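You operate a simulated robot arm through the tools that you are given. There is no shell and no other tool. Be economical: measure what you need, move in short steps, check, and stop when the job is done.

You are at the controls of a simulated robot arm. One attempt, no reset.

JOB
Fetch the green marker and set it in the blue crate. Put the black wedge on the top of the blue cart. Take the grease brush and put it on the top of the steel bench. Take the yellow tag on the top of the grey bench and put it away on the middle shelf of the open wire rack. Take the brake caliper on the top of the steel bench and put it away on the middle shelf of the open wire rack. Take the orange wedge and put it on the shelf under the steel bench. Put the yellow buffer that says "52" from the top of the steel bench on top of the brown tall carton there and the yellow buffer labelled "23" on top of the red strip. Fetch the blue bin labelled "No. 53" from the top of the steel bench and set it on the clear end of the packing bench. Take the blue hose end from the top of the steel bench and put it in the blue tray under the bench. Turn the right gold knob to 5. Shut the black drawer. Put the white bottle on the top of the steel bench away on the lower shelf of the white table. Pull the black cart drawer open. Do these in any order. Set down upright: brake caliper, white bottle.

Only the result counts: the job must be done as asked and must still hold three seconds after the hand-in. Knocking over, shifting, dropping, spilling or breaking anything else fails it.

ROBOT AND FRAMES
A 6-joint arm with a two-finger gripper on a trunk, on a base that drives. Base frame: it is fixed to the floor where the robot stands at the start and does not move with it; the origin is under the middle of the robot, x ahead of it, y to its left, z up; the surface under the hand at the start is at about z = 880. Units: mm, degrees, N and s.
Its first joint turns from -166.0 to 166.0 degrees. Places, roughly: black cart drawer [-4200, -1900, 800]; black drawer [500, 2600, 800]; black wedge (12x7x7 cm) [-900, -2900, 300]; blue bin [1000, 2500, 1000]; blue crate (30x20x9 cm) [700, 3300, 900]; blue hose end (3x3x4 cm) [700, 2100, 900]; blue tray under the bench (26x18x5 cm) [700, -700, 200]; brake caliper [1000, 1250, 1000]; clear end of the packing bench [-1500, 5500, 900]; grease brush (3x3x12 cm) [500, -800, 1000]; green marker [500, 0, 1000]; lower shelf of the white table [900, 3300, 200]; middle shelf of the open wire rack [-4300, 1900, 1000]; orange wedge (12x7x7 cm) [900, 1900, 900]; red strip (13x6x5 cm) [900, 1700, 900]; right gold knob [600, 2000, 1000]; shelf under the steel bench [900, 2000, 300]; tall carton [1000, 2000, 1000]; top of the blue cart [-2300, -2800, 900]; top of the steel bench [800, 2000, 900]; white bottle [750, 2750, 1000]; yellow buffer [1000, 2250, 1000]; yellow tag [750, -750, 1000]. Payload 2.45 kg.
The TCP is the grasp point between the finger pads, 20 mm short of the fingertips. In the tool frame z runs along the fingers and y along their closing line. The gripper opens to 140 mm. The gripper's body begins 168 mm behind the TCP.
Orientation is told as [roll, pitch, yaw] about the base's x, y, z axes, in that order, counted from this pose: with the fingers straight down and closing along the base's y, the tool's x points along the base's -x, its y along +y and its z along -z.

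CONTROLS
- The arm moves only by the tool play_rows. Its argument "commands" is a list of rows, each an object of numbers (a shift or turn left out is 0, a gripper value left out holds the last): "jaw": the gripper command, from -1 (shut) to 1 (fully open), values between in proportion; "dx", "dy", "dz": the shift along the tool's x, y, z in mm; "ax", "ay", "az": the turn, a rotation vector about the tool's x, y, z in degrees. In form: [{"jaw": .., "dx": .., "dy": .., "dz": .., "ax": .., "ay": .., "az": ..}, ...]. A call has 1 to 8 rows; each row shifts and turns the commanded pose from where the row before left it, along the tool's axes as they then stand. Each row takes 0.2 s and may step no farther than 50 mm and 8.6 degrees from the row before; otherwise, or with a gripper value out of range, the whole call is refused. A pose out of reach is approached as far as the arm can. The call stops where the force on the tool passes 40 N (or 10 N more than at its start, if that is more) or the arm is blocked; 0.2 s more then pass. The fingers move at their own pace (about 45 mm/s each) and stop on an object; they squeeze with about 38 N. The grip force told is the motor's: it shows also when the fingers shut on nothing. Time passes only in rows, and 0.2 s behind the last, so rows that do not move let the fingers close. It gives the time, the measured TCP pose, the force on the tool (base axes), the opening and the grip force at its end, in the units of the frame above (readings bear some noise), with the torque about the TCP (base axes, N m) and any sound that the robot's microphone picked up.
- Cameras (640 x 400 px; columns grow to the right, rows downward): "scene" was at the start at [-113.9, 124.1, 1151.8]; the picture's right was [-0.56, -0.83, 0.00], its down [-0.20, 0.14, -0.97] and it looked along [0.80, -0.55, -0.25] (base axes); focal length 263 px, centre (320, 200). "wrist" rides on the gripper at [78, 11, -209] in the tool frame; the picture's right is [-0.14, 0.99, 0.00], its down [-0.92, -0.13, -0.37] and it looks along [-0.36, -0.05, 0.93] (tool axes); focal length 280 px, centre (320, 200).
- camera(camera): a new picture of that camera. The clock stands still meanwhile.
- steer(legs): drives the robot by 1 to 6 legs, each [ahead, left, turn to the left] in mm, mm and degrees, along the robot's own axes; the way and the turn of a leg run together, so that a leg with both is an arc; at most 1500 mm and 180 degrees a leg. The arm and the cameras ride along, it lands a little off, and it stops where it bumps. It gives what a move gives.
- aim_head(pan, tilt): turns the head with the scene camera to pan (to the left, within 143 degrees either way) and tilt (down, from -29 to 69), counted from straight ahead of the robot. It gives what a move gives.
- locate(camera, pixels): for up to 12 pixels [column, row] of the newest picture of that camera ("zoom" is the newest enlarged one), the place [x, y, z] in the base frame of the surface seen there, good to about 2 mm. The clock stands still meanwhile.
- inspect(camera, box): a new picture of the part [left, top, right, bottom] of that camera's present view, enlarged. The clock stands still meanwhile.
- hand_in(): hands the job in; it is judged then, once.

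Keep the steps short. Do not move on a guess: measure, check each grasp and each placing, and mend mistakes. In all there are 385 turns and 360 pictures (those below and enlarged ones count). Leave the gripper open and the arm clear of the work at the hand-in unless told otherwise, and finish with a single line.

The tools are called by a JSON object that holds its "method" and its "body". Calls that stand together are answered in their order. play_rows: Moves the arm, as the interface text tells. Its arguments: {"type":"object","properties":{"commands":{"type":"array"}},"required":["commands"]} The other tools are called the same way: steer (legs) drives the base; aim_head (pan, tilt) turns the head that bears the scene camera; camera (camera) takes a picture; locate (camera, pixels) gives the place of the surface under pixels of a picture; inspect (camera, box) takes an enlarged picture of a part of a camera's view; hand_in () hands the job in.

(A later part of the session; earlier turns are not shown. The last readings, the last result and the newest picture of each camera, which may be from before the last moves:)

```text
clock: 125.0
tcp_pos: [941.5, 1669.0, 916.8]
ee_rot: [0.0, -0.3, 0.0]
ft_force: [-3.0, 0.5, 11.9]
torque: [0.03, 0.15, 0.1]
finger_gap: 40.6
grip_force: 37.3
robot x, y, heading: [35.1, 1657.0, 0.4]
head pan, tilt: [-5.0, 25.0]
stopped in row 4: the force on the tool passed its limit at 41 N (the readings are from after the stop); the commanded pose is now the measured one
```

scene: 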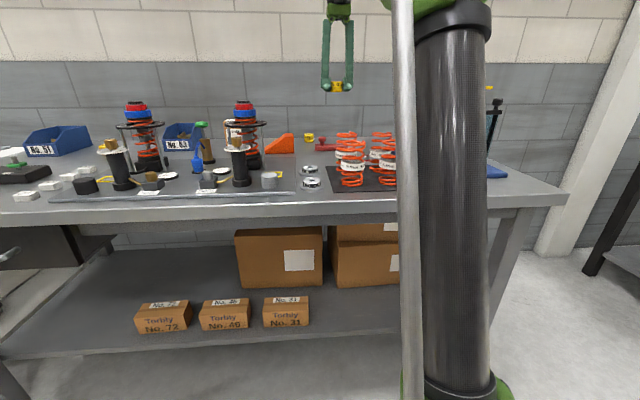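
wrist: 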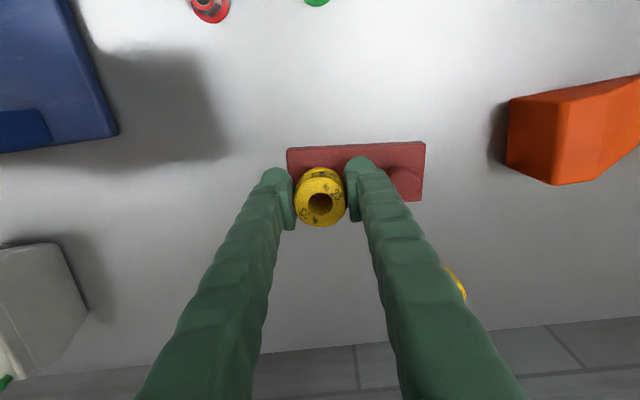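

Contact on the strip. Open slightly (gap ≈54) and rise.

{"method": "play_rows", "body": {"commands": [{"jaw": -0.22}, {}, {}, {"dz": -20}, {"dz": -45}, {"dz": -45}, {"dz": -45}, {"dz": -45}]}}

{"method": "camera", "body": {"camera": "wrist"}}

{"method": "inspect", "body": {"camera": "scene", "box": [270, 90, 390, 180]}}

```text
clock: 126.8
tcp_pos: [942.1, 1668.4, 1116.5]
ee_rot: [0.0, -0.2, 0.1]
ft_force: [-0.1, 1.0, 0.4]
torque: [0.0, 0.01, 0.0]
finger_gap: 54.7
grip_force: 0.0
robot x, y, heading: [39.1, 1658.9, 0.4]
head pan, tilt: [-5.0, 25.0]
```

```text
289 pictures are left
```

wrist: 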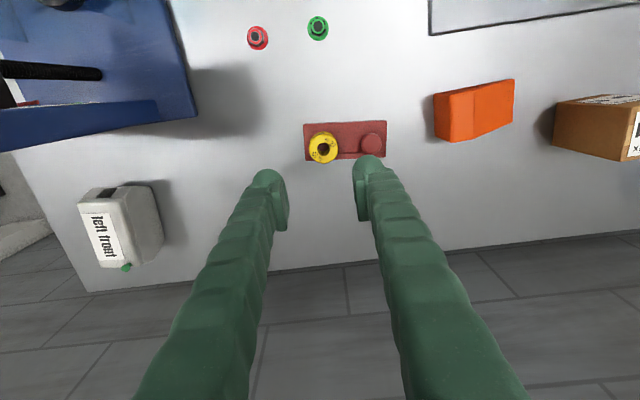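

```text
4.44 times, centred on (330, 135) of scene
```

zoom: 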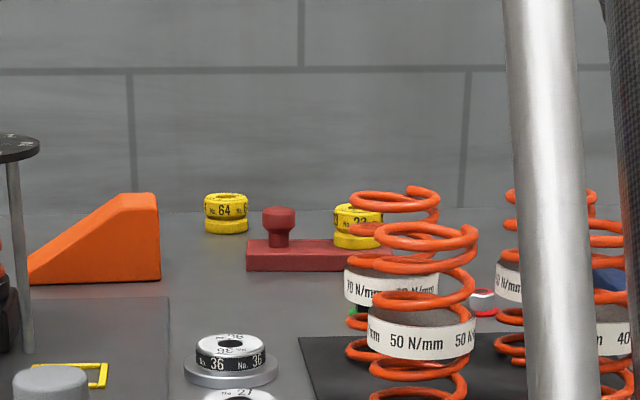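

Buffer 23 sits on the strip. Next drive left 840 mm to buffer "52" at (935,2511).

{"method": "steer", "body": {"legs": [[0, 840, 0]]}}

{"method": "camera", "body": {"camera": "wrist"}}

```text
clock: 131.3
tcp_pos: [936.3, 2510.9, 1114.9]
ee_rot: [0.0, -0.3, 0.0]
ft_force: [0.0, -1.1, 0.3]
torque: [-0.02, -0.03, 0.03]
finger_gap: 54.4
grip_force: 0.1
robot x, y, heading: [35.0, 2505.2, 0.2]
head pan, tilt: [-5.0, 25.0]
```

```text
287 pictures are left
```

wrist: 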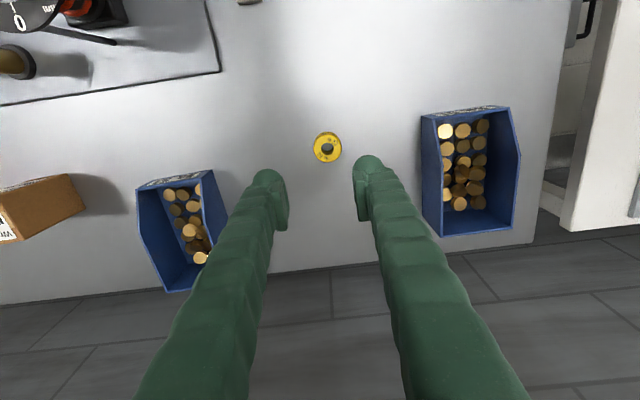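

{"method": "locate", "body": {"camera": "wrist", "pixels": [[327, 149], [327, 136], [316, 148], [339, 148], [327, 158]]}}

{"method": "inspect", "body": {"camera": "wrist", "box": [290, 115, 370, 175]}}

```text
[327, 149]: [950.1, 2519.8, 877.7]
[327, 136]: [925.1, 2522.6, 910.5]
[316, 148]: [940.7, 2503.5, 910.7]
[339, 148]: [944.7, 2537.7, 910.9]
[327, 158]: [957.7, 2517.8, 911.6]
```

```text
6.67 times, centred on (330, 145) of wrist
```

zoom: 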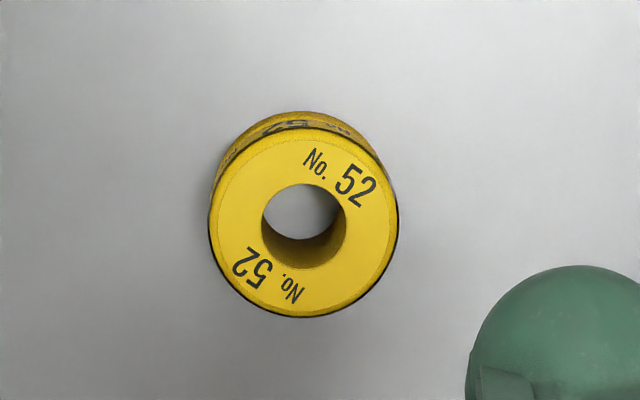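

It reads 52; centre (943,2520). Centre, descend and close.

{"method": "play_rows", "body": {"commands": [{"dx": -7, "dy": 9.5, "jaw": -0.1}, {"dz": 48}, {"dz": 48}, {"dz": 48}, {"dz": 40}, {"dz": 30}, {}]}}

{"method": "camera", "body": {"camera": "wrist"}}

```text
clock: 132.9
tcp_pos: [945.7, 2518.6, 901.7]
ee_rot: [0.0, -0.2, -0.1]
ft_force: [1.2, -0.4, -0.5]
torque: [-0.01, -0.01, -0.02]
finger_gap: 63.1
grip_force: 0.0
robot x, y, heading: [32.0, 2497.8, 0.1]
head pan, tilt: [-5.0, 25.0]
```

```text
285 pictures are left
```

wrist: 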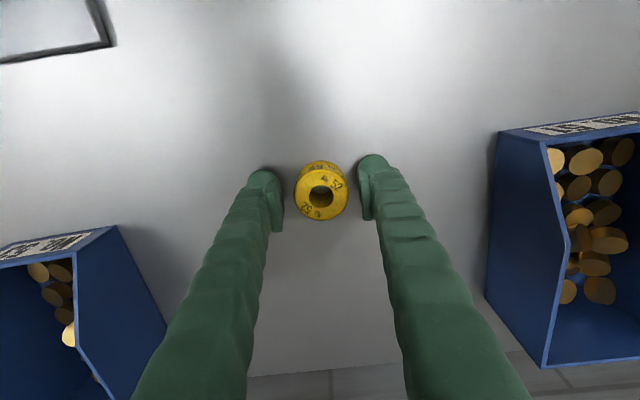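

{"method": "play_rows", "body": {"commands": [{"jaw": -1, "dz": 1}, {}, {}, {}]}}

{"method": "play_rows", "body": {"commands": [{"dz": -30}, {"dz": -45}, {"dz": -45}, {"dz": -45}, {"dz": -45}]}}

{"method": "steer", "body": {"legs": [[0, -450, 0]]}}

{"method": "camera", "body": {"camera": "wrist"}}

{"method": "camera", "body": {"camera": "scene"}}

```text
clock: 133.9
tcp_pos: [944.5, 2520.4, 901.2]
ee_rot: [0.0, -0.3, 0.0]
ft_force: [0.3, 1.3, 1.2]
torque: [0.04, -0.01, -0.02]
finger_gap: 42.1
grip_force: 37.9
robot x, y, heading: [36.6, 2502.8, 0.0]
head pan, tilt: [-5.0, 25.0]
```

```text
clock: 135.1
tcp_pos: [944.5, 2520.9, 1112.6]
ee_rot: [-0.1, -0.2, 0.0]
ft_force: [-0.1, 0.0, -0.9]
torque: [0.02, -0.01, 0.0]
finger_gap: 42.3
grip_force: 38.4
robot x, y, heading: [36.1, 2504.6, 0.3]
head pan, tilt: [-5.0, 25.0]
```

```text
clock: 137.8
tcp_pos: [947.1, 2063.1, 1110.5]
ee_rot: [0.1, -0.2, -0.1]
ft_force: [0.0, -0.7, -0.8]
torque: [0.01, -0.03, 0.03]
finger_gap: 42.4
grip_force: 37.8
robot x, y, heading: [34.3, 2050.1, -0.1]
head pan, tilt: [-5.0, 25.0]
```

```text
284 pictures are left
```

wrist: 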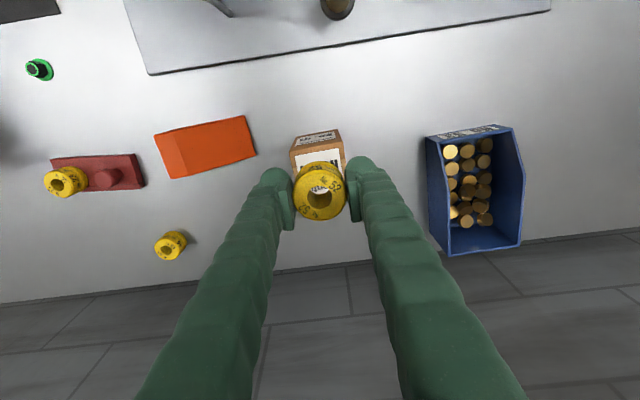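

```text
283 pictures are left
```

scene: 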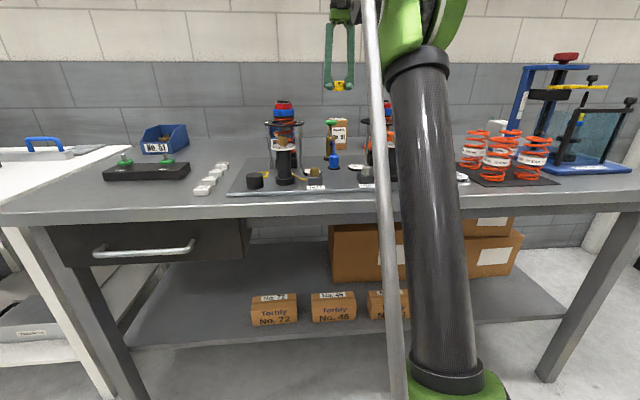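

I measure the carton's edges.

{"method": "locate", "body": {"camera": "wrist", "pixels": [[293, 150], [342, 143], [318, 150], [300, 160], [318, 137], [345, 158], [318, 160], [292, 165], [293, 145], [340, 133]]}}

{"method": "inspect", "body": {"camera": "wrist", "box": [270, 110, 370, 190]}}

```text
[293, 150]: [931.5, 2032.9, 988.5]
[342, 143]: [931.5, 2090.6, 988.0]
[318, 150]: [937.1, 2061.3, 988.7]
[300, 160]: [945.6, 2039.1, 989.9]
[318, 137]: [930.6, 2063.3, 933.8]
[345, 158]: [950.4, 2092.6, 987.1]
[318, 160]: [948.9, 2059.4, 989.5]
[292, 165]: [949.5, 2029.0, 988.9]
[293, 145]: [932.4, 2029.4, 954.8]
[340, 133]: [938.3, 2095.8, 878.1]
```

```text
5.00 times, centred on (320, 150) of wrist
```

zoom: 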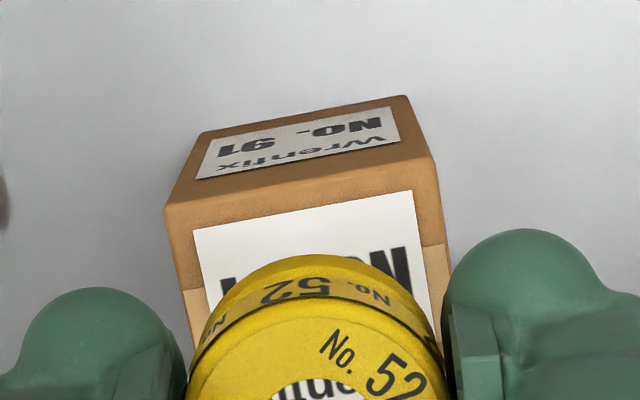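

Carton top z 989, y 2031–2092, x 931–992. Move to (961,2062) and lower to z 1018.

{"method": "play_rows", "body": {"commands": [{"dx": -14, "dy": -1}, {"dz": 45}, {"dz": 35}, {"dz": 10}, {}]}}

{"method": "play_rows", "body": {"commands": [{"dz": 2}, {"dz": 2}, {"dz": 1}, {}]}}

```text
clock: 139.1
tcp_pos: [960.8, 2061.2, 1020.8]
ee_rot: [-0.1, -0.3, -0.2]
ft_force: [-0.9, -0.2, -0.7]
torque: [0.0, -0.01, -0.01]
finger_gap: 42.1
grip_force: 37.9
robot x, y, heading: [35.7, 2050.3, 0.0]
head pan, tilt: [-5.0, 25.0]
```

```text
clock: 140.1
tcp_pos: [960.7, 2062.5, 1017.1]
ee_rot: [0.0, -0.2, -0.3]
ft_force: [0.4, 0.5, 0.0]
torque: [-0.03, -0.02, 0.01]
finger_gap: 42.0
grip_force: 37.9
robot x, y, heading: [35.4, 2048.8, 0.2]
head pan, tilt: [-5.0, 25.0]
```

{"method": "play_rows", "body": {"commands": [{"dz": 1.5}, {"dz": 1}, {"dz": 1}, {}]}}

{"method": "inspect", "body": {"camera": "scene", "box": [290, 70, 410, 170]}}

```text
clock: 141.1
tcp_pos: [960.5, 2060.7, 1012.7]
ee_rot: [0.0, -0.2, -0.2]
ft_force: [0.5, 0.6, -0.5]
torque: [0.0, 0.0, -0.01]
finger_gap: 41.8
grip_force: 37.9
robot x, y, heading: [35.6, 2051.3, -0.1]
head pan, tilt: [-5.0, 25.0]
```

```text
4.00 times, centred on (350, 120) of scene
```

zoom: 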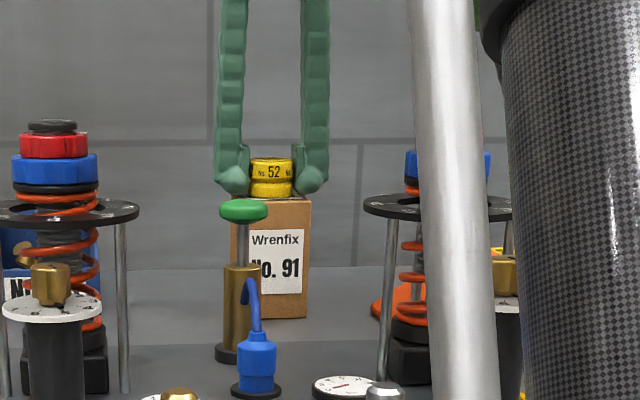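

{"method": "play_rows", "body": {"commands": [{"dz": 0.7}, {}, {"dz": 0.5}, {}]}}

```text
clock: 142.1
tcp_pos: [960.8, 2062.1, 1012.7]
ee_rot: [0.0, -0.2, -0.2]
ft_force: [-0.5, -0.4, -0.6]
torque: [-0.02, 0.0, 0.01]
finger_gap: 41.6
grip_force: 37.9
robot x, y, heading: [37.9, 2047.3, 0.3]
head pan, tilt: [-5.0, 25.0]
```

{"method": "play_rows", "body": {"commands": [{"dz": 0.7}, {}, {"dz": 0.7}, {}]}}

```text
clock: 143.1
tcp_pos: [961.5, 2061.5, 1010.3]
ee_rot: [0.0, -0.1, -0.2]
ft_force: [3.7, -0.8, 7.7]
torque: [-0.02, -0.03, 0.08]
finger_gap: 41.9
grip_force: 37.9
robot x, y, heading: [37.4, 2052.2, 0.1]
head pan, tilt: [-5.0, 25.0]
```

Contact (8 N). Release and rise.

{"method": "play_rows", "body": {"commands": [{"jaw": -0.15}, {}, {}, {"dz": -20}, {"dz": -40}, {"dz": -45}, {"dz": -45}]}}

{"method": "camera", "body": {"camera": "wrist"}}

{"method": "inspect", "body": {"camera": "scene", "box": [290, 70, 410, 170]}}

```text
clock: 144.7
tcp_pos: [959.2, 2061.8, 1161.3]
ee_rot: [0.0, -0.2, -0.1]
ft_force: [-0.6, -0.1, -0.3]
torque: [0.0, -0.11, -0.01]
finger_gap: 59.3
grip_force: 0.1
robot x, y, heading: [37.8, 2052.6, 0.0]
head pan, tilt: [-5.0, 25.0]
```

```text
280 pictures are left
```

wrist: 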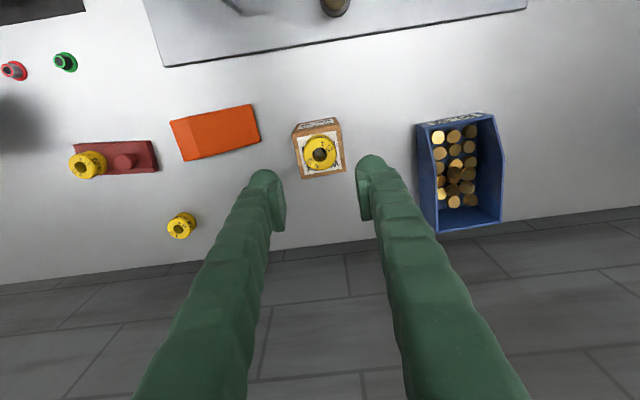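

```text
4.00 times, centred on (350, 120) of scene
```

zoom: 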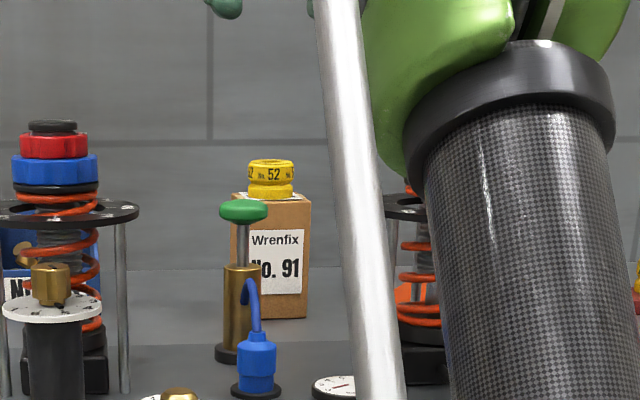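

Buffer 52 rests on the carton. Next the orange wedge: measure its corners in this wrist picture.

{"method": "locate", "body": {"camera": "wrist", "pixels": [[172, 124], [183, 160], [213, 114], [222, 152], [252, 106], [259, 137], [200, 135], [240, 125]]}}

{"method": "inspect", "body": {"camera": "wrist", "box": [150, 80, 290, 180]}}

{"method": "aim_head", "body": {"pan": 20, "tilt": 35}}

{"method": "camera", "body": {"camera": "scene"}}

```text
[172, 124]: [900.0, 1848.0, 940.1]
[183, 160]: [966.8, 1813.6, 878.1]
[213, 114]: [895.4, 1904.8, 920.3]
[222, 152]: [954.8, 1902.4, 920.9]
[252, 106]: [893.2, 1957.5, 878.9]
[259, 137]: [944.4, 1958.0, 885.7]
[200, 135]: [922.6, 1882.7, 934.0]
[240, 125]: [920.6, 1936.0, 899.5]
```

```text
4.00 times, centred on (220, 130) of wrist
```

zoom: 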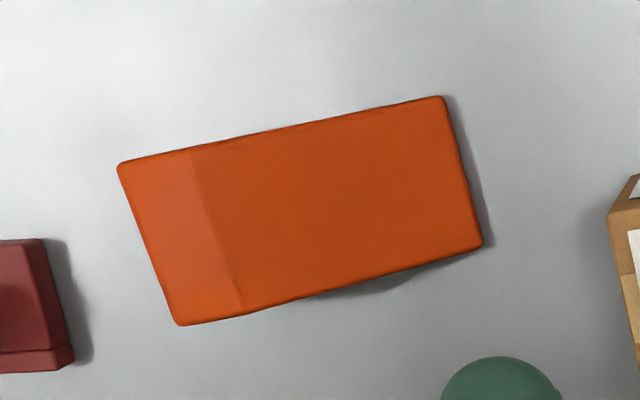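

```text
clock: 145.5
tcp_pos: [960.2, 2061.3, 1160.1]
ee_rot: [0.0, -0.2, -0.2]
ft_force: [0.7, -0.5, -0.5]
torque: [-0.01, 0.0, 0.0]
finger_gap: 59.3
grip_force: 0.0
robot x, y, heading: [37.9, 2051.6, 0.2]
head pan, tilt: [20.0, 35.0]
```

```text
277 pictures are left
```

scene: 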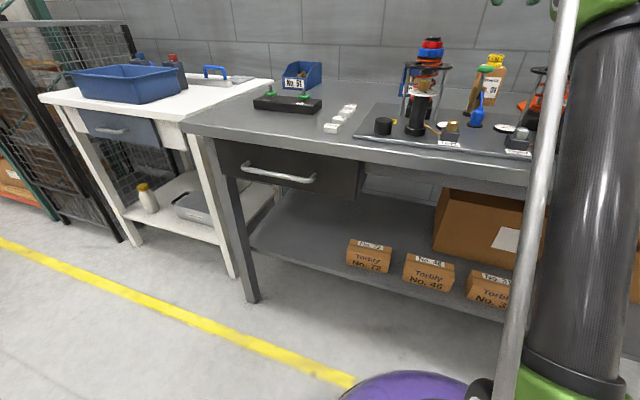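

Wedge: x 896–956, y 1847–1958, top z 940 at its low-y end. I rotate the tool 90° (closing along x), open to 100 mm and go over (926,1885).

{"method": "steer", "body": {"legs": [[0, -175, 0]]}}

{"method": "play_rows", "body": {"commands": [{"az": 8.4, "jaw": 0.45}, {"az": 8.4}, {"az": 8.4}, {"az": 8.4}, {"az": 8.4}, {"az": 8.4}, {"az": 8.4}, {"az": 8.4}]}}

{"method": "play_rows", "body": {"commands": [{"az": 8.4}, {"az": 8.4}, {"az": 2.3}, {}]}}

{"method": "camera", "body": {"camera": "wrist"}}

```text
clock: 147.0
tcp_pos: [960.2, 1885.7, 1160.0]
ee_rot: [0.0, -0.2, -0.3]
ft_force: [1.1, 0.3, 0.0]
torque: [0.02, 0.04, 0.02]
finger_gap: 59.8
grip_force: 0.1
robot x, y, heading: [34.9, 1871.5, -0.1]
head pan, tilt: [20.0, 35.0]
```

```text
clock: 148.8
tcp_pos: [958.9, 1885.3, 1160.5]
ee_rot: [0.2, -0.1, -67.7]
ft_force: [-0.3, 0.0, -0.6]
torque: [0.03, -0.03, -0.04]
finger_gap: 101.4
grip_force: 0.0
robot x, y, heading: [33.1, 1873.4, -0.1]
head pan, tilt: [20.0, 35.0]
```

```text
clock: 149.8
tcp_pos: [961.6, 1886.1, 1160.7]
ee_rot: [0.1, 0.0, -86.7]
ft_force: [0.2, 0.0, 0.1]
torque: [0.0, 0.03, 0.0]
finger_gap: 101.6
grip_force: 0.0
robot x, y, heading: [36.7, 1873.4, 0.1]
head pan, tilt: [20.0, 35.0]
```

```text
276 pictures are left
```

wrist: 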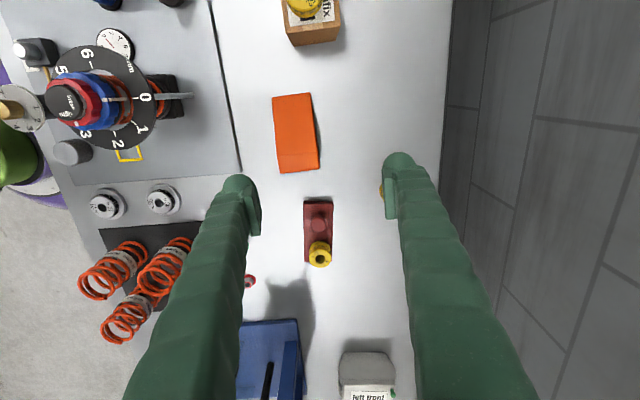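

Yaw matches the wedge's skew. Shift -35 mm in x (tool dy -35) and descend.

{"method": "play_rows", "body": {"commands": [{"dy": -35}, {"dz": 45}, {"dz": 45}, {"dz": 45}, {"dz": 45}, {}]}}

{"method": "camera", "body": {"camera": "wrist"}}

```text
clock: 151.2
tcp_pos: [927.7, 1883.1, 979.1]
ee_rot: [0.2, 0.0, -86.6]
ft_force: [0.2, -0.7, -0.1]
torque: [0.03, -0.02, -0.02]
finger_gap: 101.2
grip_force: 0.1
robot x, y, heading: [37.0, 1876.6, 0.0]
head pan, tilt: [20.0, 35.0]
```

```text
275 pictures are left
```

wrist: 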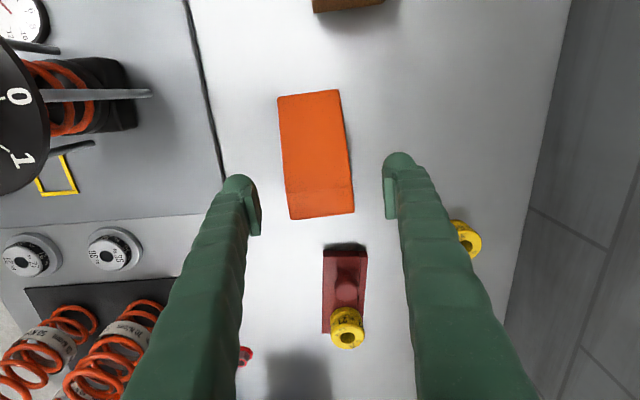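

{"method": "play_rows", "body": {"commands": [{"dz": 40}, {"dz": 32}, {}, {"jaw": -1}, {}, {}, {}, {}]}}

{"method": "play_rows", "body": {"commands": [{"dz": -30}, {"dz": -45}, {"dz": -45}, {"dz": -45}, {"dz": -45}, {"dz": -40}]}}

{"method": "camera", "body": {"camera": "wrist"}}

```text
clock: 153.0
tcp_pos: [925.7, 1884.0, 909.0]
ee_rot: [0.3, 0.1, -86.6]
ft_force: [-3.8, -2.0, 1.0]
torque: [0.01, -0.04, 0.01]
finger_gap: 67.3
grip_force: 38.0
robot x, y, heading: [33.9, 1872.4, 0.2]
head pan, tilt: [20.0, 35.0]
```

```text
clock: 154.4
tcp_pos: [926.2, 1884.2, 1158.4]
ee_rot: [0.2, 0.1, -86.6]
ft_force: [-0.4, 1.3, -3.7]
torque: [-0.02, 0.0, 0.0]
finger_gap: 67.3
grip_force: 37.8
robot x, y, heading: [36.5, 1872.7, 0.0]
head pan, tilt: [20.0, 35.0]
```

```text
274 pictures are left
```

wrist: 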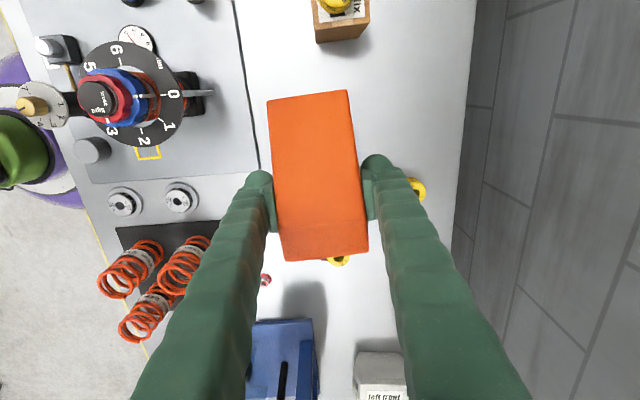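

Held. Rotate back to yaw 0 and drive left 545 mm to the free bench area (850,2430).

{"method": "play_rows", "body": {"commands": [{"az": -8.5}, {"az": -8.5}, {"az": -8.5}, {"az": -8.5}, {"az": -8.5}, {"az": -8.5}, {"az": -8.5}, {"az": -8.5}]}}

{"method": "play_rows", "body": {"commands": [{"az": -8.5}, {"az": -8.5}, {"az": -1.6}, {"dx": 40}, {"dx": 36}]}}

{"method": "steer", "body": {"legs": [[0, 545, 0]]}}

{"method": "camera", "body": {"camera": "wrist"}}

```text
clock: 156.2
tcp_pos: [924.9, 1883.1, 1158.2]
ee_rot: [0.0, -0.1, -18.5]
ft_force: [1.1, -0.2, -4.0]
torque: [-0.03, -0.03, 0.03]
finger_gap: 67.2
grip_force: 38.1
robot x, y, heading: [35.7, 1875.6, 0.0]
head pan, tilt: [20.0, 35.0]
```

```text
clock: 157.4
tcp_pos: [849.5, 1884.9, 1158.0]
ee_rot: [0.0, -0.2, 0.0]
ft_force: [1.2, -1.0, -5.0]
torque: [-0.01, 0.09, 0.01]
finger_gap: 67.1
grip_force: 38.2
robot x, y, heading: [35.4, 1874.9, 0.4]
head pan, tilt: [20.0, 35.0]
```

```text
clock: 160.6
tcp_pos: [850.4, 2426.1, 1157.8]
ee_rot: [0.0, -0.1, -0.2]
ft_force: [0.5, -0.3, -3.2]
torque: [0.01, 0.02, -0.01]
finger_gap: 66.8
grip_force: 37.5
robot x, y, heading: [37.9, 2416.9, -0.3]
head pan, tilt: [20.0, 35.0]
```

```text
273 pictures are left
```

wrist: 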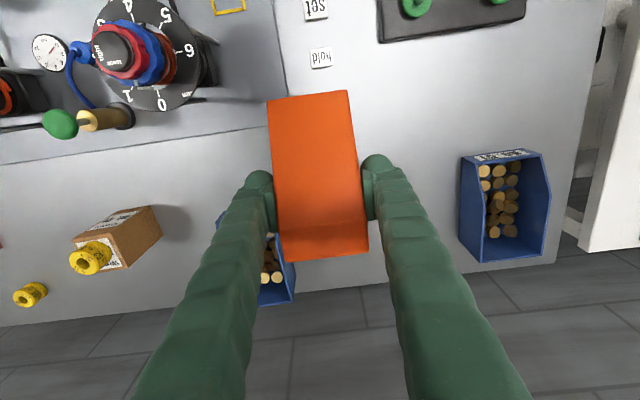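

Free space below. Lower the wedge to z ≈ 911 gently.

{"method": "play_rows", "body": {"commands": [{"dz": 48}, {"dz": 48}, {"dz": 48}, {"dz": 48}, {"dz": 35}, {"dz": 12}, {}]}}

{"method": "play_rows", "body": {"commands": [{"dz": 3}, {"dz": 2}, {"dz": 1.5}, {"dz": 1}, {}]}}

```text
clock: 162.2
tcp_pos: [852.7, 2426.3, 918.5]
ee_rot: [0.0, -0.3, -0.1]
ft_force: [-0.7, -0.1, -3.6]
torque: [0.0, -0.07, -0.01]
finger_gap: 67.0
grip_force: 37.9
robot x, y, heading: [42.7, 2416.4, -0.2]
head pan, tilt: [20.0, 35.0]
```

```text
clock: 163.4
tcp_pos: [851.1, 2426.4, 911.5]
ee_rot: [0.0, -0.1, -0.3]
ft_force: [0.2, 1.3, -4.0]
torque: [0.01, 0.01, -0.02]
finger_gap: 67.1
grip_force: 37.7
robot x, y, heading: [41.4, 2414.9, -0.3]
head pan, tilt: [20.0, 35.0]
```

{"method": "play_rows", "body": {"commands": [{"dz": 1}, {"dz": 1}, {"dz": 1}, {}]}}

```text
clock: 164.4
tcp_pos: [850.9, 2426.2, 908.9]
ee_rot: [0.0, -0.2, -0.2]
ft_force: [-0.7, -0.5, -1.4]
torque: [0.05, 0.12, 0.05]
finger_gap: 67.4
grip_force: 38.3
robot x, y, heading: [34.9, 2418.5, -0.3]
head pan, tilt: [20.0, 35.0]
```

Touching down. Open to 100 mm, and tilt forward 55° in place about the grasp point.

{"method": "play_rows", "body": {"commands": [{"jaw": 0.45}, {}, {}, {"ay": -8}, {"ay": -8}, {"ay": -8}, {"ay": -8}, {"ay": -8}]}}

{"method": "play_rows", "body": {"commands": [{"ay": -8}, {"ay": -7.2}, {}]}}

{"method": "camera", "body": {"camera": "wrist"}}

```text
clock: 166.2
tcp_pos: [851.0, 2426.7, 909.7]
ee_rot: [-0.1, -40.4, -0.2]
ft_force: [0.4, 0.1, 0.8]
torque: [0.01, 0.0, 0.0]
finger_gap: 101.3
grip_force: 0.1
robot x, y, heading: [39.9, 2417.5, -0.3]
head pan, tilt: [20.0, 35.0]
```

```text
clock: 167.0
tcp_pos: [850.4, 2427.3, 908.2]
ee_rot: [-0.1, -55.5, -0.2]
ft_force: [0.3, 0.5, -1.0]
torque: [0.0, 0.01, -0.04]
finger_gap: 101.3
grip_force: 0.1
robot x, y, heading: [34.2, 2418.8, 0.1]
head pan, tilt: [20.0, 35.0]
```

```text
272 pictures are left
```

wrist: 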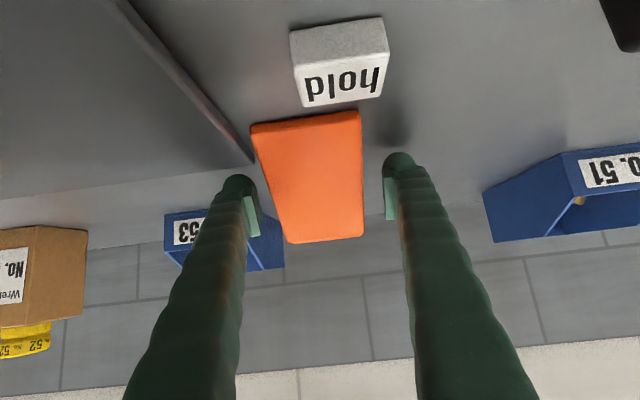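

Grip and lift straight up.

{"method": "play_rows", "body": {"commands": [{"jaw": -1}, {}, {}, {}, {}]}}

{"method": "play_rows", "body": {"commands": [{"dx": -33, "dz": -22.6}, {"dx": -37, "dz": -25.4}, {"dx": -37, "dz": -25.4}, {"dx": -37, "dz": -25.4}, {"dx": -37, "dz": -25.4}]}}

{"method": "camera", "body": {"camera": "wrist"}}

{"method": "camera", "body": {"camera": "scene"}}

```text
clock: 168.2
tcp_pos: [850.9, 2424.8, 908.5]
ee_rot: [-0.1, -55.4, -0.2]
ft_force: [-0.9, -1.1, 1.2]
torque: [-0.03, 0.03, 0.03]
finger_gap: 67.1
grip_force: 37.6
robot x, y, heading: [36.9, 2419.9, -0.2]
head pan, tilt: [20.0, 35.0]
```

```text
clock: 169.4
tcp_pos: [851.1, 2425.8, 1129.8]
ee_rot: [-0.2, -55.5, -0.2]
ft_force: [0.6, -0.2, -3.7]
torque: [0.04, -0.01, -0.02]
finger_gap: 67.1
grip_force: 37.7
robot x, y, heading: [34.2, 2414.5, -0.3]
head pan, tilt: [20.0, 35.0]
```

```text
271 pictures are left
```

wrist: 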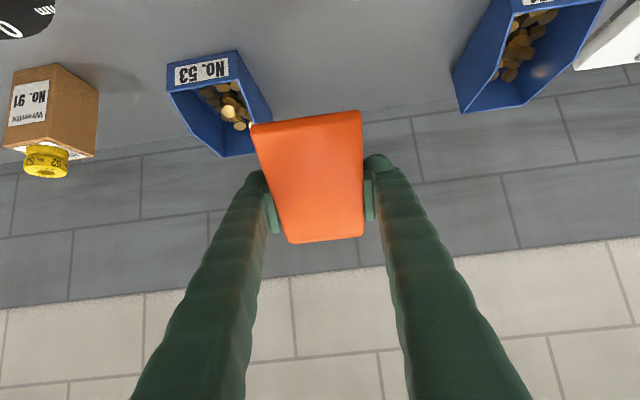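

```text
270 pictures are left
```

scene: 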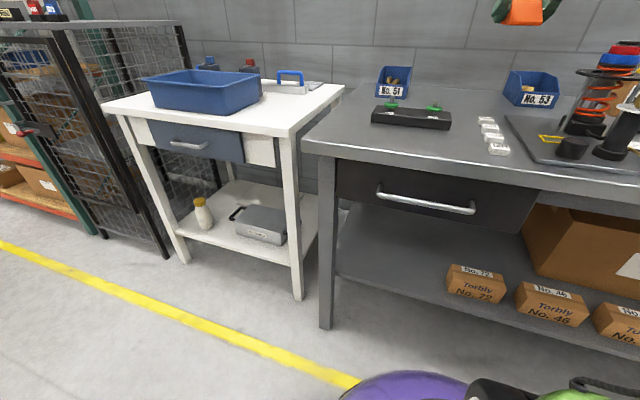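

Measure the shelf under the drawer (free at scene (400,265)).

{"method": "locate", "body": {"camera": "scene", "pixels": [[400, 265], [370, 250], [360, 280], [450, 275], [430, 250], [400, 295], [348, 215], [470, 300], [395, 222], [500, 240]]}}

```text
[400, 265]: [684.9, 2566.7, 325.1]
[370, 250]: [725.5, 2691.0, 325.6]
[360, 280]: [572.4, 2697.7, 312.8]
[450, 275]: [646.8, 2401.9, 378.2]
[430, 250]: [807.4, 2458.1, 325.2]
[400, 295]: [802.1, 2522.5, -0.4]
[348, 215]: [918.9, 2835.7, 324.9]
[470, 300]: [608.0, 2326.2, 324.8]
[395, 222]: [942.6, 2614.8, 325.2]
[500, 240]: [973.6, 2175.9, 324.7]
```

Shelf z 325, front x 573, free for y 2430–2700. I back off 515 mm, shift left 145 mm, and lower in front of the bench.

{"method": "steer", "body": {"legs": [[-515, 0, 0], [0, 148, 0]]}}

{"method": "play_rows", "body": {"commands": [{"dx": 40, "dz": 27.4}, {"dx": 40, "dz": 27.4}, {"dx": 40, "dz": 27.4}, {"dx": 40, "dz": 27.4}, {"dx": 40, "dz": 27.4}, {"dx": 40, "dz": 27.4}, {"dx": 40, "dz": 27.4}, {"dx": 40, "dz": 27.4}]}}

{"method": "play_rows", "body": {"commands": [{"dx": 40, "dz": 27.4}, {"dx": 40, "dz": 27.4}, {"dx": 33, "dz": 22.6}]}}

{"method": "camera", "body": {"camera": "wrist"}}

```text
clock: 173.3
tcp_pos: [334.9, 2575.7, 1128.1]
ee_rot: [-0.1, -55.4, -0.1]
ft_force: [-0.1, -0.4, -3.7]
torque: [0.0, 0.01, 0.02]
finger_gap: 67.2
grip_force: 38.1
robot x, y, heading: [-475.8, 2569.1, -0.0]
head pan, tilt: [20.0, 35.0]
```

```text
clock: 175.1
tcp_pos: [332.8, 2575.5, 740.6]
ee_rot: [-0.1, -55.5, -0.1]
ft_force: [-1.1, -1.0, -3.8]
torque: [-0.01, 0.0, -0.01]
finger_gap: 67.0
grip_force: 37.4
robot x, y, heading: [-477.9, 2568.8, -0.1]
head pan, tilt: [20.0, 35.0]
```

```text
clock: 175.9
tcp_pos: [332.9, 2575.1, 601.8]
ee_rot: [-0.1, -55.4, -0.1]
ft_force: [-0.7, -0.8, -3.5]
torque: [-0.02, -0.03, -0.02]
finger_gap: 67.0
grip_force: 37.6
robot x, y, heading: [-478.8, 2567.4, 0.2]
head pan, tilt: [20.0, 35.0]
```

```text
269 pictures are left
```

wrist: 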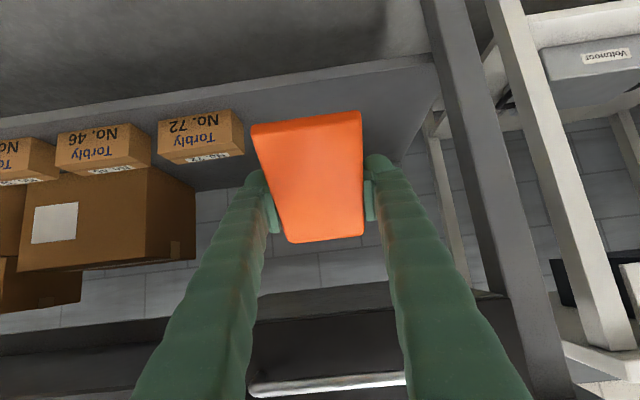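

Path is clear. Extend forward and down under the bench.

{"method": "play_rows", "body": {"commands": [{"dz": 47.1, "dx": -2}, {"dz": 47.1, "dx": -2}, {"dz": 47.1, "dx": -2}, {"dz": 47.1, "dx": -2}, {"dz": 47.1, "dx": -2}]}}

{"method": "play_rows", "body": {"commands": [{"dz": 36, "dx": -14}, {"dx": 24.8, "dz": 17}, {"dx": 20, "dz": 13.7}]}}

{"method": "camera", "body": {"camera": "wrist"}}

```text
clock: 177.1
tcp_pos: [532.7, 2575.6, 477.0]
ee_rot: [-0.1, -55.3, -0.1]
ft_force: [-0.1, -0.2, -3.8]
torque: [0.0, 0.01, 0.03]
finger_gap: 67.4
grip_force: 38.0
robot x, y, heading: [-476.8, 2566.0, 0.0]
head pan, tilt: [20.0, 35.0]
```

```text
clock: 177.9
tcp_pos: [568.7, 2576.5, 414.7]
ee_rot: [-0.1, -55.3, -0.1]
ft_force: [-0.9, 0.3, -3.9]
torque: [0.04, -0.03, -0.01]
finger_gap: 67.2
grip_force: 37.5
robot x, y, heading: [-480.5, 2566.6, -0.1]
head pan, tilt: [20.0, 35.0]
```

```text
268 pictures are left
```

wrist: 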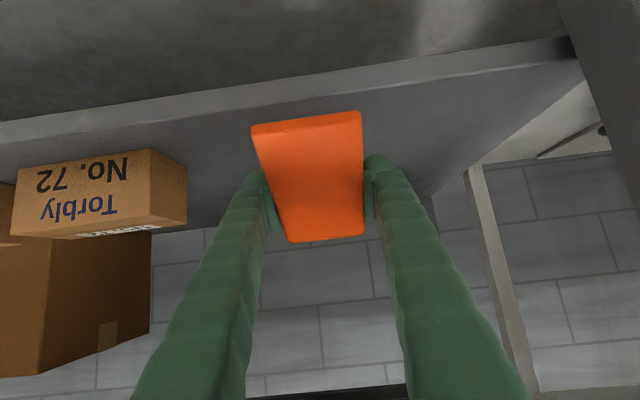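

Drive ahead 130 mm, then lower.

{"method": "steer", "body": {"legs": [[130, 0, 0]]}}

{"method": "play_rows", "body": {"commands": [{"dx": 20, "dz": 13.7}, {"dx": 16.5, "dz": 11.3}, {"dx": 5, "dz": 3.4}, {}]}}

{"method": "camera", "body": {"camera": "wrist"}}

```text
clock: 179.2
tcp_pos: [700.4, 2574.9, 414.6]
ee_rot: [-0.1, -55.4, 0.0]
ft_force: [-0.5, -0.7, -4.0]
torque: [0.02, 0.02, -0.03]
finger_gap: 67.3
grip_force: 37.9
robot x, y, heading: [-347.8, 2568.6, -0.2]
head pan, tilt: [20.0, 35.0]
```

```text
clock: 180.2
tcp_pos: [700.8, 2573.9, 364.3]
ee_rot: [-0.2, -55.4, -0.1]
ft_force: [-0.2, -1.0, -3.8]
torque: [0.01, 0.01, -0.01]
finger_gap: 67.4
grip_force: 38.3
robot x, y, heading: [-348.2, 2570.1, -0.1]
head pan, tilt: [20.0, 35.0]
```

```text
267 pictures are left
```

wrist: 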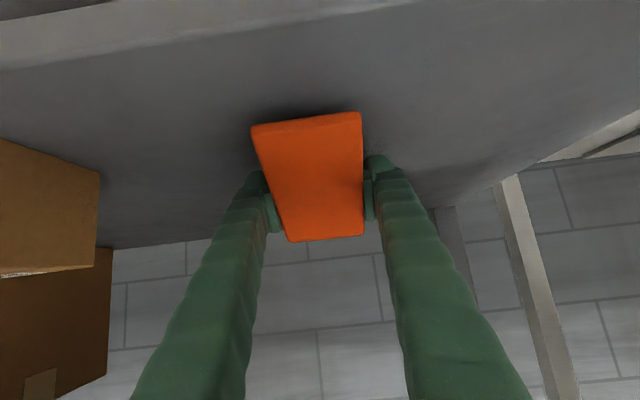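

{"method": "play_rows", "body": {"commands": [{"dx": 3.3, "dz": 2.3}, {"dx": 1.65, "dz": 1.13}, {"dx": 1.2, "dz": 0.8}, {}]}}

{"method": "play_rows", "body": {"commands": [{"dx": 0.83, "dz": 0.57}, {"dx": 0.83, "dz": 0.57}, {}]}}

```text
clock: 181.2
tcp_pos: [701.2, 2574.2, 357.1]
ee_rot: [0.0, -55.3, -0.1]
ft_force: [0.7, -0.1, -3.5]
torque: [-0.02, 0.02, 0.02]
finger_gap: 67.0
grip_force: 38.7
robot x, y, heading: [-347.3, 2569.8, -0.1]
head pan, tilt: [20.0, 35.0]
```

```text
clock: 182.0
tcp_pos: [701.3, 2575.1, 354.9]
ee_rot: [-0.1, -55.5, -0.1]
ft_force: [-0.8, 0.1, -4.6]
torque: [0.0, -0.05, -0.01]
finger_gap: 67.4
grip_force: 37.9
robot x, y, heading: [-347.2, 2565.2, -0.2]
head pan, tilt: [20.0, 35.0]
```

{"method": "play_rows", "body": {"commands": [{"dx": 0.83, "dz": 0.57}, {"dx": 0.83, "dz": 0.57}, {"dx": 0.83, "dz": 0.57}, {}]}}

```text
clock: 183.0
tcp_pos: [700.0, 2575.3, 354.0]
ee_rot: [-0.1, -55.6, -0.1]
ft_force: [-10.0, -0.7, 38.9]
torque: [0.0, 0.77, 0.01]
finger_gap: 67.3
grip_force: 38.3
robot x, y, heading: [-345.9, 2566.0, -0.3]
head pan, tilt: [20.0, 35.0]
```

Contact. Release and withdraw along the tool axis.

{"method": "play_rows", "body": {"commands": [{"jaw": 0.3}, {}, {}, {"dz": -40}, {"dz": -45}, {"dz": -45}]}}

{"method": "steer", "body": {"legs": [[-150, 0, 0]]}}

{"method": "camera", "body": {"camera": "wrist"}}

```text
clock: 184.4
tcp_pos: [596.0, 2575.5, 428.7]
ee_rot: [-0.1, -55.2, -0.1]
ft_force: [-0.3, -0.6, -0.4]
torque: [0.0, -0.02, -0.03]
finger_gap: 91.0
grip_force: 0.1
out of reach, approached as far as the arm can: row 6
robot x, y, heading: [-347.0, 2569.0, -0.1]
head pan, tilt: [20.0, 35.0]
```

```text
clock: 185.8
tcp_pos: [447.7, 2575.1, 427.8]
ee_rot: [-0.1, -55.2, -0.1]
ft_force: [-0.2, -0.8, 0.3]
torque: [0.03, 0.0, 0.0]
finger_gap: 91.4
grip_force: 0.1
robot x, y, heading: [-497.3, 2571.7, -0.1]
head pan, tilt: [20.0, 35.0]
```

```text
266 pictures are left
```

wrist: 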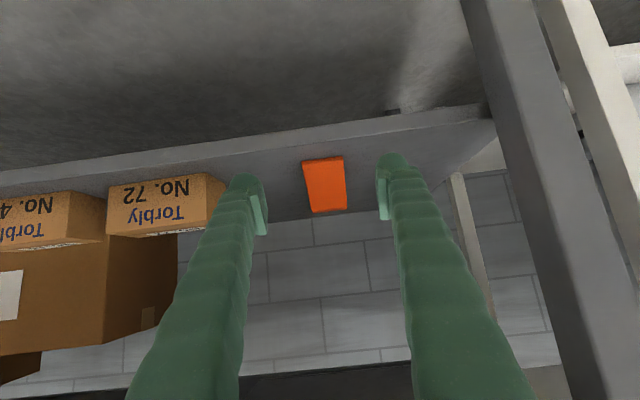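

The orange wedge lies on the shelf. Retreat and rise.

{"method": "play_rows", "body": {"commands": [{"dz": -48.6, "dx": -9}, {"dz": -48.6, "dx": -9}, {"dz": -48.6, "dx": -9}, {"dz": -48.6, "dx": -9}, {"dz": -27.4, "dx": -40}, {"dz": -27.4, "dx": -40}, {"dz": -27.4, "dx": -40}, {"dz": -27.4, "dx": -40}]}}

{"method": "play_rows", "body": {"commands": [{"dz": -27.4, "dx": -40}, {"dz": -27.4, "dx": -40}, {"dz": -27.4, "dx": -40}, {"dz": -27.4, "dx": -40}, {"dz": -27.4, "dx": -40}, {"dz": -27.4, "dx": -40}, {"dz": -27.4, "dx": -40}, {"dz": -27.4, "dx": -40}]}}

{"method": "play_rows", "body": {"commands": [{"ay": 8, "jaw": 1}, {"ay": 8}, {"ay": 8}, {"ay": 8}, {"ay": 8}, {"ay": 8}, {"ay": 7.2}]}}

{"method": "steer", "body": {"legs": [[0, -300, 0], [560, 0, 0]]}}

{"method": "camera", "body": {"camera": "wrist"}}

```text
clock: 187.6
tcp_pos: [313.0, 2575.6, 761.9]
ee_rot: [-0.1, -55.2, -0.2]
ft_force: [0.4, 0.3, -0.1]
torque: [0.01, 0.02, -0.02]
finger_gap: 90.9
grip_force: 0.1
robot x, y, heading: [-495.8, 2569.7, -0.2]
head pan, tilt: [20.0, 35.0]
```

```text
clock: 189.4
tcp_pos: [313.3, 2576.2, 1151.5]
ee_rot: [0.0, -55.2, 0.0]
ft_force: [0.2, 0.0, 0.4]
torque: [-0.01, 0.02, -0.01]
finger_gap: 91.1
grip_force: 0.1
robot x, y, heading: [-499.3, 2567.7, -0.1]
head pan, tilt: [20.0, 35.0]
```

```text
clock: 191.0
tcp_pos: [312.0, 2575.9, 1151.6]
ee_rot: [0.0, 0.1, -0.2]
ft_force: [-0.7, -0.5, 0.4]
torque: [0.0, -0.08, -0.03]
finger_gap: 140.0
grip_force: 0.1
robot x, y, heading: [-498.2, 2569.8, -0.5]
head pan, tilt: [20.0, 35.0]
```

```text
clock: 195.9
tcp_pos: [874.4, 2278.3, 1150.5]
ee_rot: [-0.1, 0.0, 0.2]
ft_force: [-0.6, 1.0, 0.4]
torque: [0.02, -0.03, -0.02]
finger_gap: 139.7
grip_force: 0.2
robot x, y, heading: [63.2, 2270.4, 0.0]
head pan, tilt: [20.0, 35.0]
```

```text
265 pictures are left
```

wrist: 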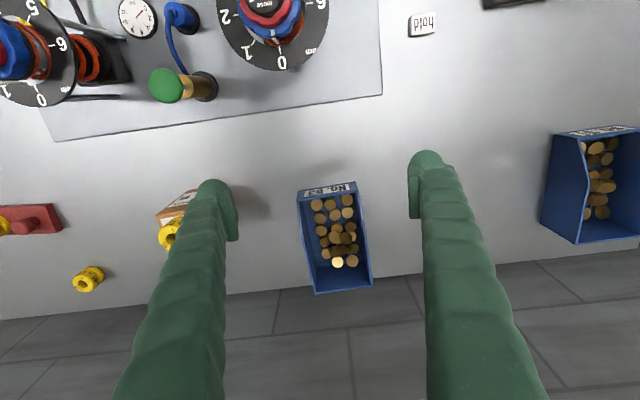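

I measure bin No. 53: rim corners and walls.

{"method": "locate", "body": {"camera": "wrist", "pixels": [[299, 203], [356, 188], [371, 283], [315, 292], [327, 190], [307, 245], [362, 235], [342, 288], [335, 225], [304, 205], [358, 200]]}}

{"method": "inspect", "body": {"camera": "wrist", "box": [270, 170, 410, 310]}}

{"method": "aim_head", "body": {"pan": -3, "tilt": 20}}

{"method": "inspect", "body": {"camera": "scene", "box": [240, 100, 440, 240]}}

```text
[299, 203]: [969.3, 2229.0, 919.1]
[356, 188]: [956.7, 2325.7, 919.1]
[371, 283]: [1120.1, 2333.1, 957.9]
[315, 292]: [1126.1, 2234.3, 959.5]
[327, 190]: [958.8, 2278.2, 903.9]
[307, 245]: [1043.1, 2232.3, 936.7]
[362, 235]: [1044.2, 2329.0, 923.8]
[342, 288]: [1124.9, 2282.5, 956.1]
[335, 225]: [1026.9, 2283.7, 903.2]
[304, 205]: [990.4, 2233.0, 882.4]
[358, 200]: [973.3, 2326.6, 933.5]
```

```text
2.86 times, centred on (340, 240) of wrist
```

zoom: 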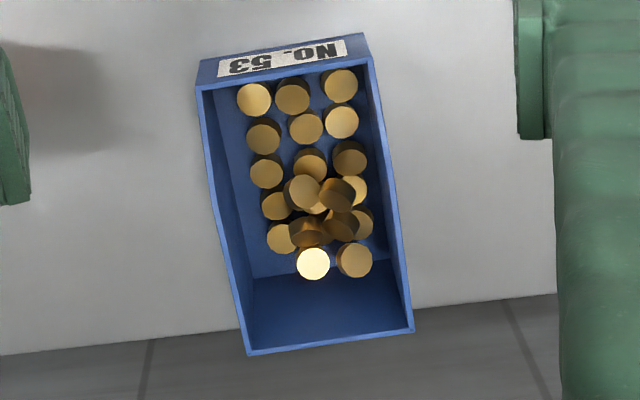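

```text
clock: 196.7
tcp_pos: [873.2, 2277.3, 1150.2]
ee_rot: [0.0, 0.0, 0.1]
ft_force: [0.1, 0.2, -0.3]
torque: [-0.03, 0.0, -0.02]
finger_gap: 139.7
grip_force: 0.1
robot x, y, heading: [59.9, 2265.4, 0.0]
head pan, tilt: [-3.0, 20.0]
```

```text
2.86 times, centred on (340, 170) of scene
```

zoom: 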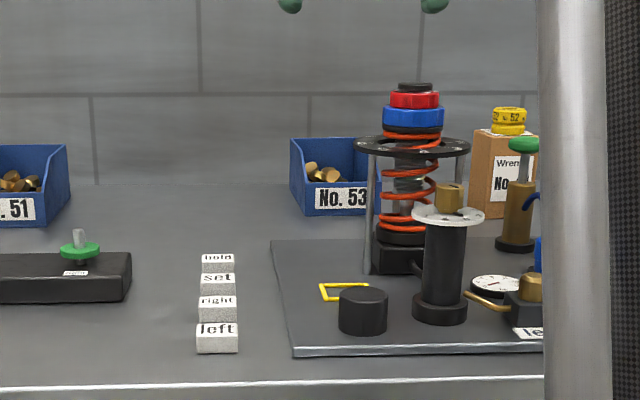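

Bin: x 958–1125, y 2229–2332 (≈100 wide, skewed +2°), walls to z 958. I drive 90 mm ahead, then centre at (1040,2281) with yaw +2°.

{"method": "steer", "body": {"legs": [[90, 0, 0]]}}

{"method": "play_rows", "body": {"commands": [{"dx": -40, "dy": 2}, {"dx": -37, "dy": 2}, {"az": -2}, {"dz": 45}, {"dz": 45}, {}]}}

{"method": "camera", "body": {"camera": "wrist"}}

```text
clock: 197.8
tcp_pos: [962.6, 2279.0, 1151.2]
ee_rot: [0.0, 0.0, 0.1]
ft_force: [0.0, -0.6, 0.8]
torque: [-0.01, -0.07, 0.0]
finger_gap: 140.1
grip_force: 0.1
robot x, y, heading: [156.0, 2264.7, 0.1]
head pan, tilt: [-3.0, 20.0]
```

```text
clock: 199.2
tcp_pos: [1040.3, 2283.3, 1059.5]
ee_rot: [0.0, 0.0, 2.1]
ft_force: [-0.2, -0.5, 0.6]
torque: [-0.01, -0.01, 0.01]
finger_gap: 140.1
grip_force: 0.0
robot x, y, heading: [150.9, 2267.0, 0.2]
head pan, tilt: [-3.0, 20.0]
```

```text
262 pictures are left
```

wrist: 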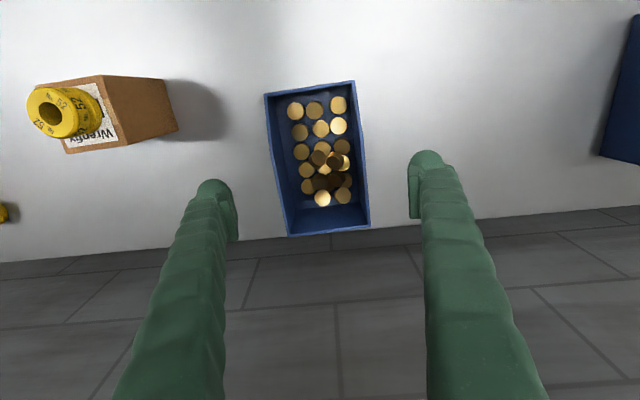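

{"method": "play_rows", "body": {"commands": [{"dz": 40}, {"dz": 40}, {"dz": 35}, {"dz": 20}, {"dz": 11}, {}]}}

{"method": "camera", "body": {"camera": "wrist"}}

```text
clock: 200.6
tcp_pos: [1041.2, 2283.2, 913.3]
ee_rot: [-0.1, 0.1, 2.1]
ft_force: [0.3, 0.2, -1.2]
torque: [-0.02, 0.01, -0.01]
finger_gap: 140.2
grip_force: 0.0
robot x, y, heading: [150.9, 2265.0, 0.2]
head pan, tilt: [-3.0, 20.0]
```

```text
261 pictures are left
```

wrist: 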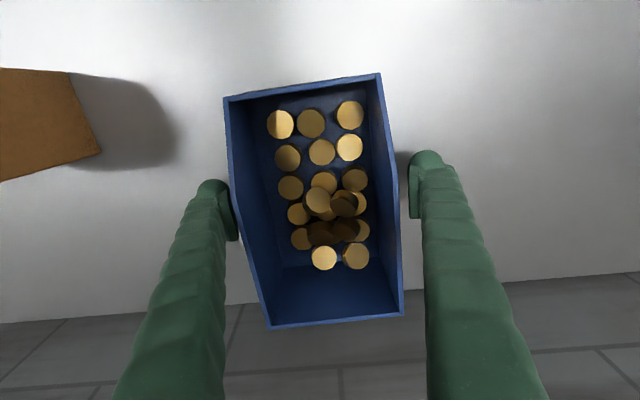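

The bin is about 5 mm towards -y in the jaw; shift dy -5 then close.

{"method": "play_rows", "body": {"commands": [{"dy": -5}, {"jaw": 0.6}, {"jaw": 0.45}, {"jaw": -1}, {}, {}, {}]}}

{"method": "play_rows", "body": {"commands": [{"dz": -8}, {"dz": -12}, {"dz": -20}, {}]}}

{"method": "camera", "body": {"camera": "wrist"}}

{"method": "inspect", "body": {"camera": "scene", "box": [240, 70, 440, 210]}}

```text
clock: 202.2
tcp_pos: [1040.9, 2277.0, 914.5]
ee_rot: [0.0, -0.1, 2.0]
ft_force: [0.5, 3.3, 4.7]
torque: [-0.01, -0.01, 0.01]
finger_gap: 116.8
grip_force: 38.6
robot x, y, heading: [149.6, 2266.1, 0.1]
head pan, tilt: [-3.0, 20.0]
```

```text
clock: 203.2
tcp_pos: [1041.1, 2278.2, 953.6]
ee_rot: [0.0, 0.0, 2.2]
ft_force: [0.1, -0.4, -3.5]
torque: [0.0, 0.05, 0.03]
finger_gap: 117.0
grip_force: 38.4
robot x, y, heading: [154.0, 2266.9, 0.3]
head pan, tilt: [-3.0, 20.0]
```

```text
260 pictures are left
```

wrist: 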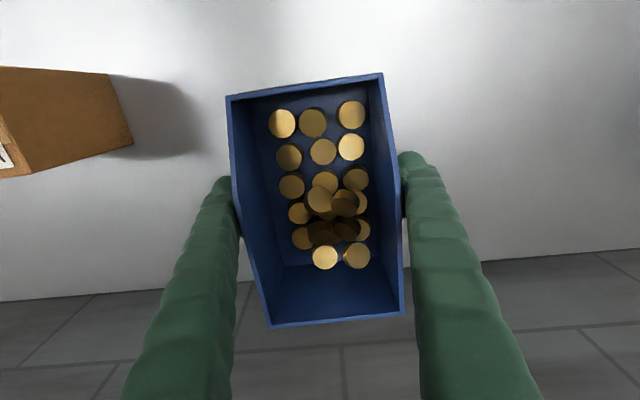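

```text
2.86 times, centred on (340, 140) of scene
```

zoom: 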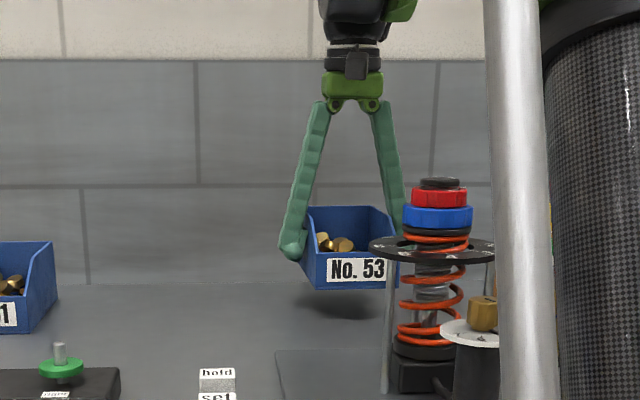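

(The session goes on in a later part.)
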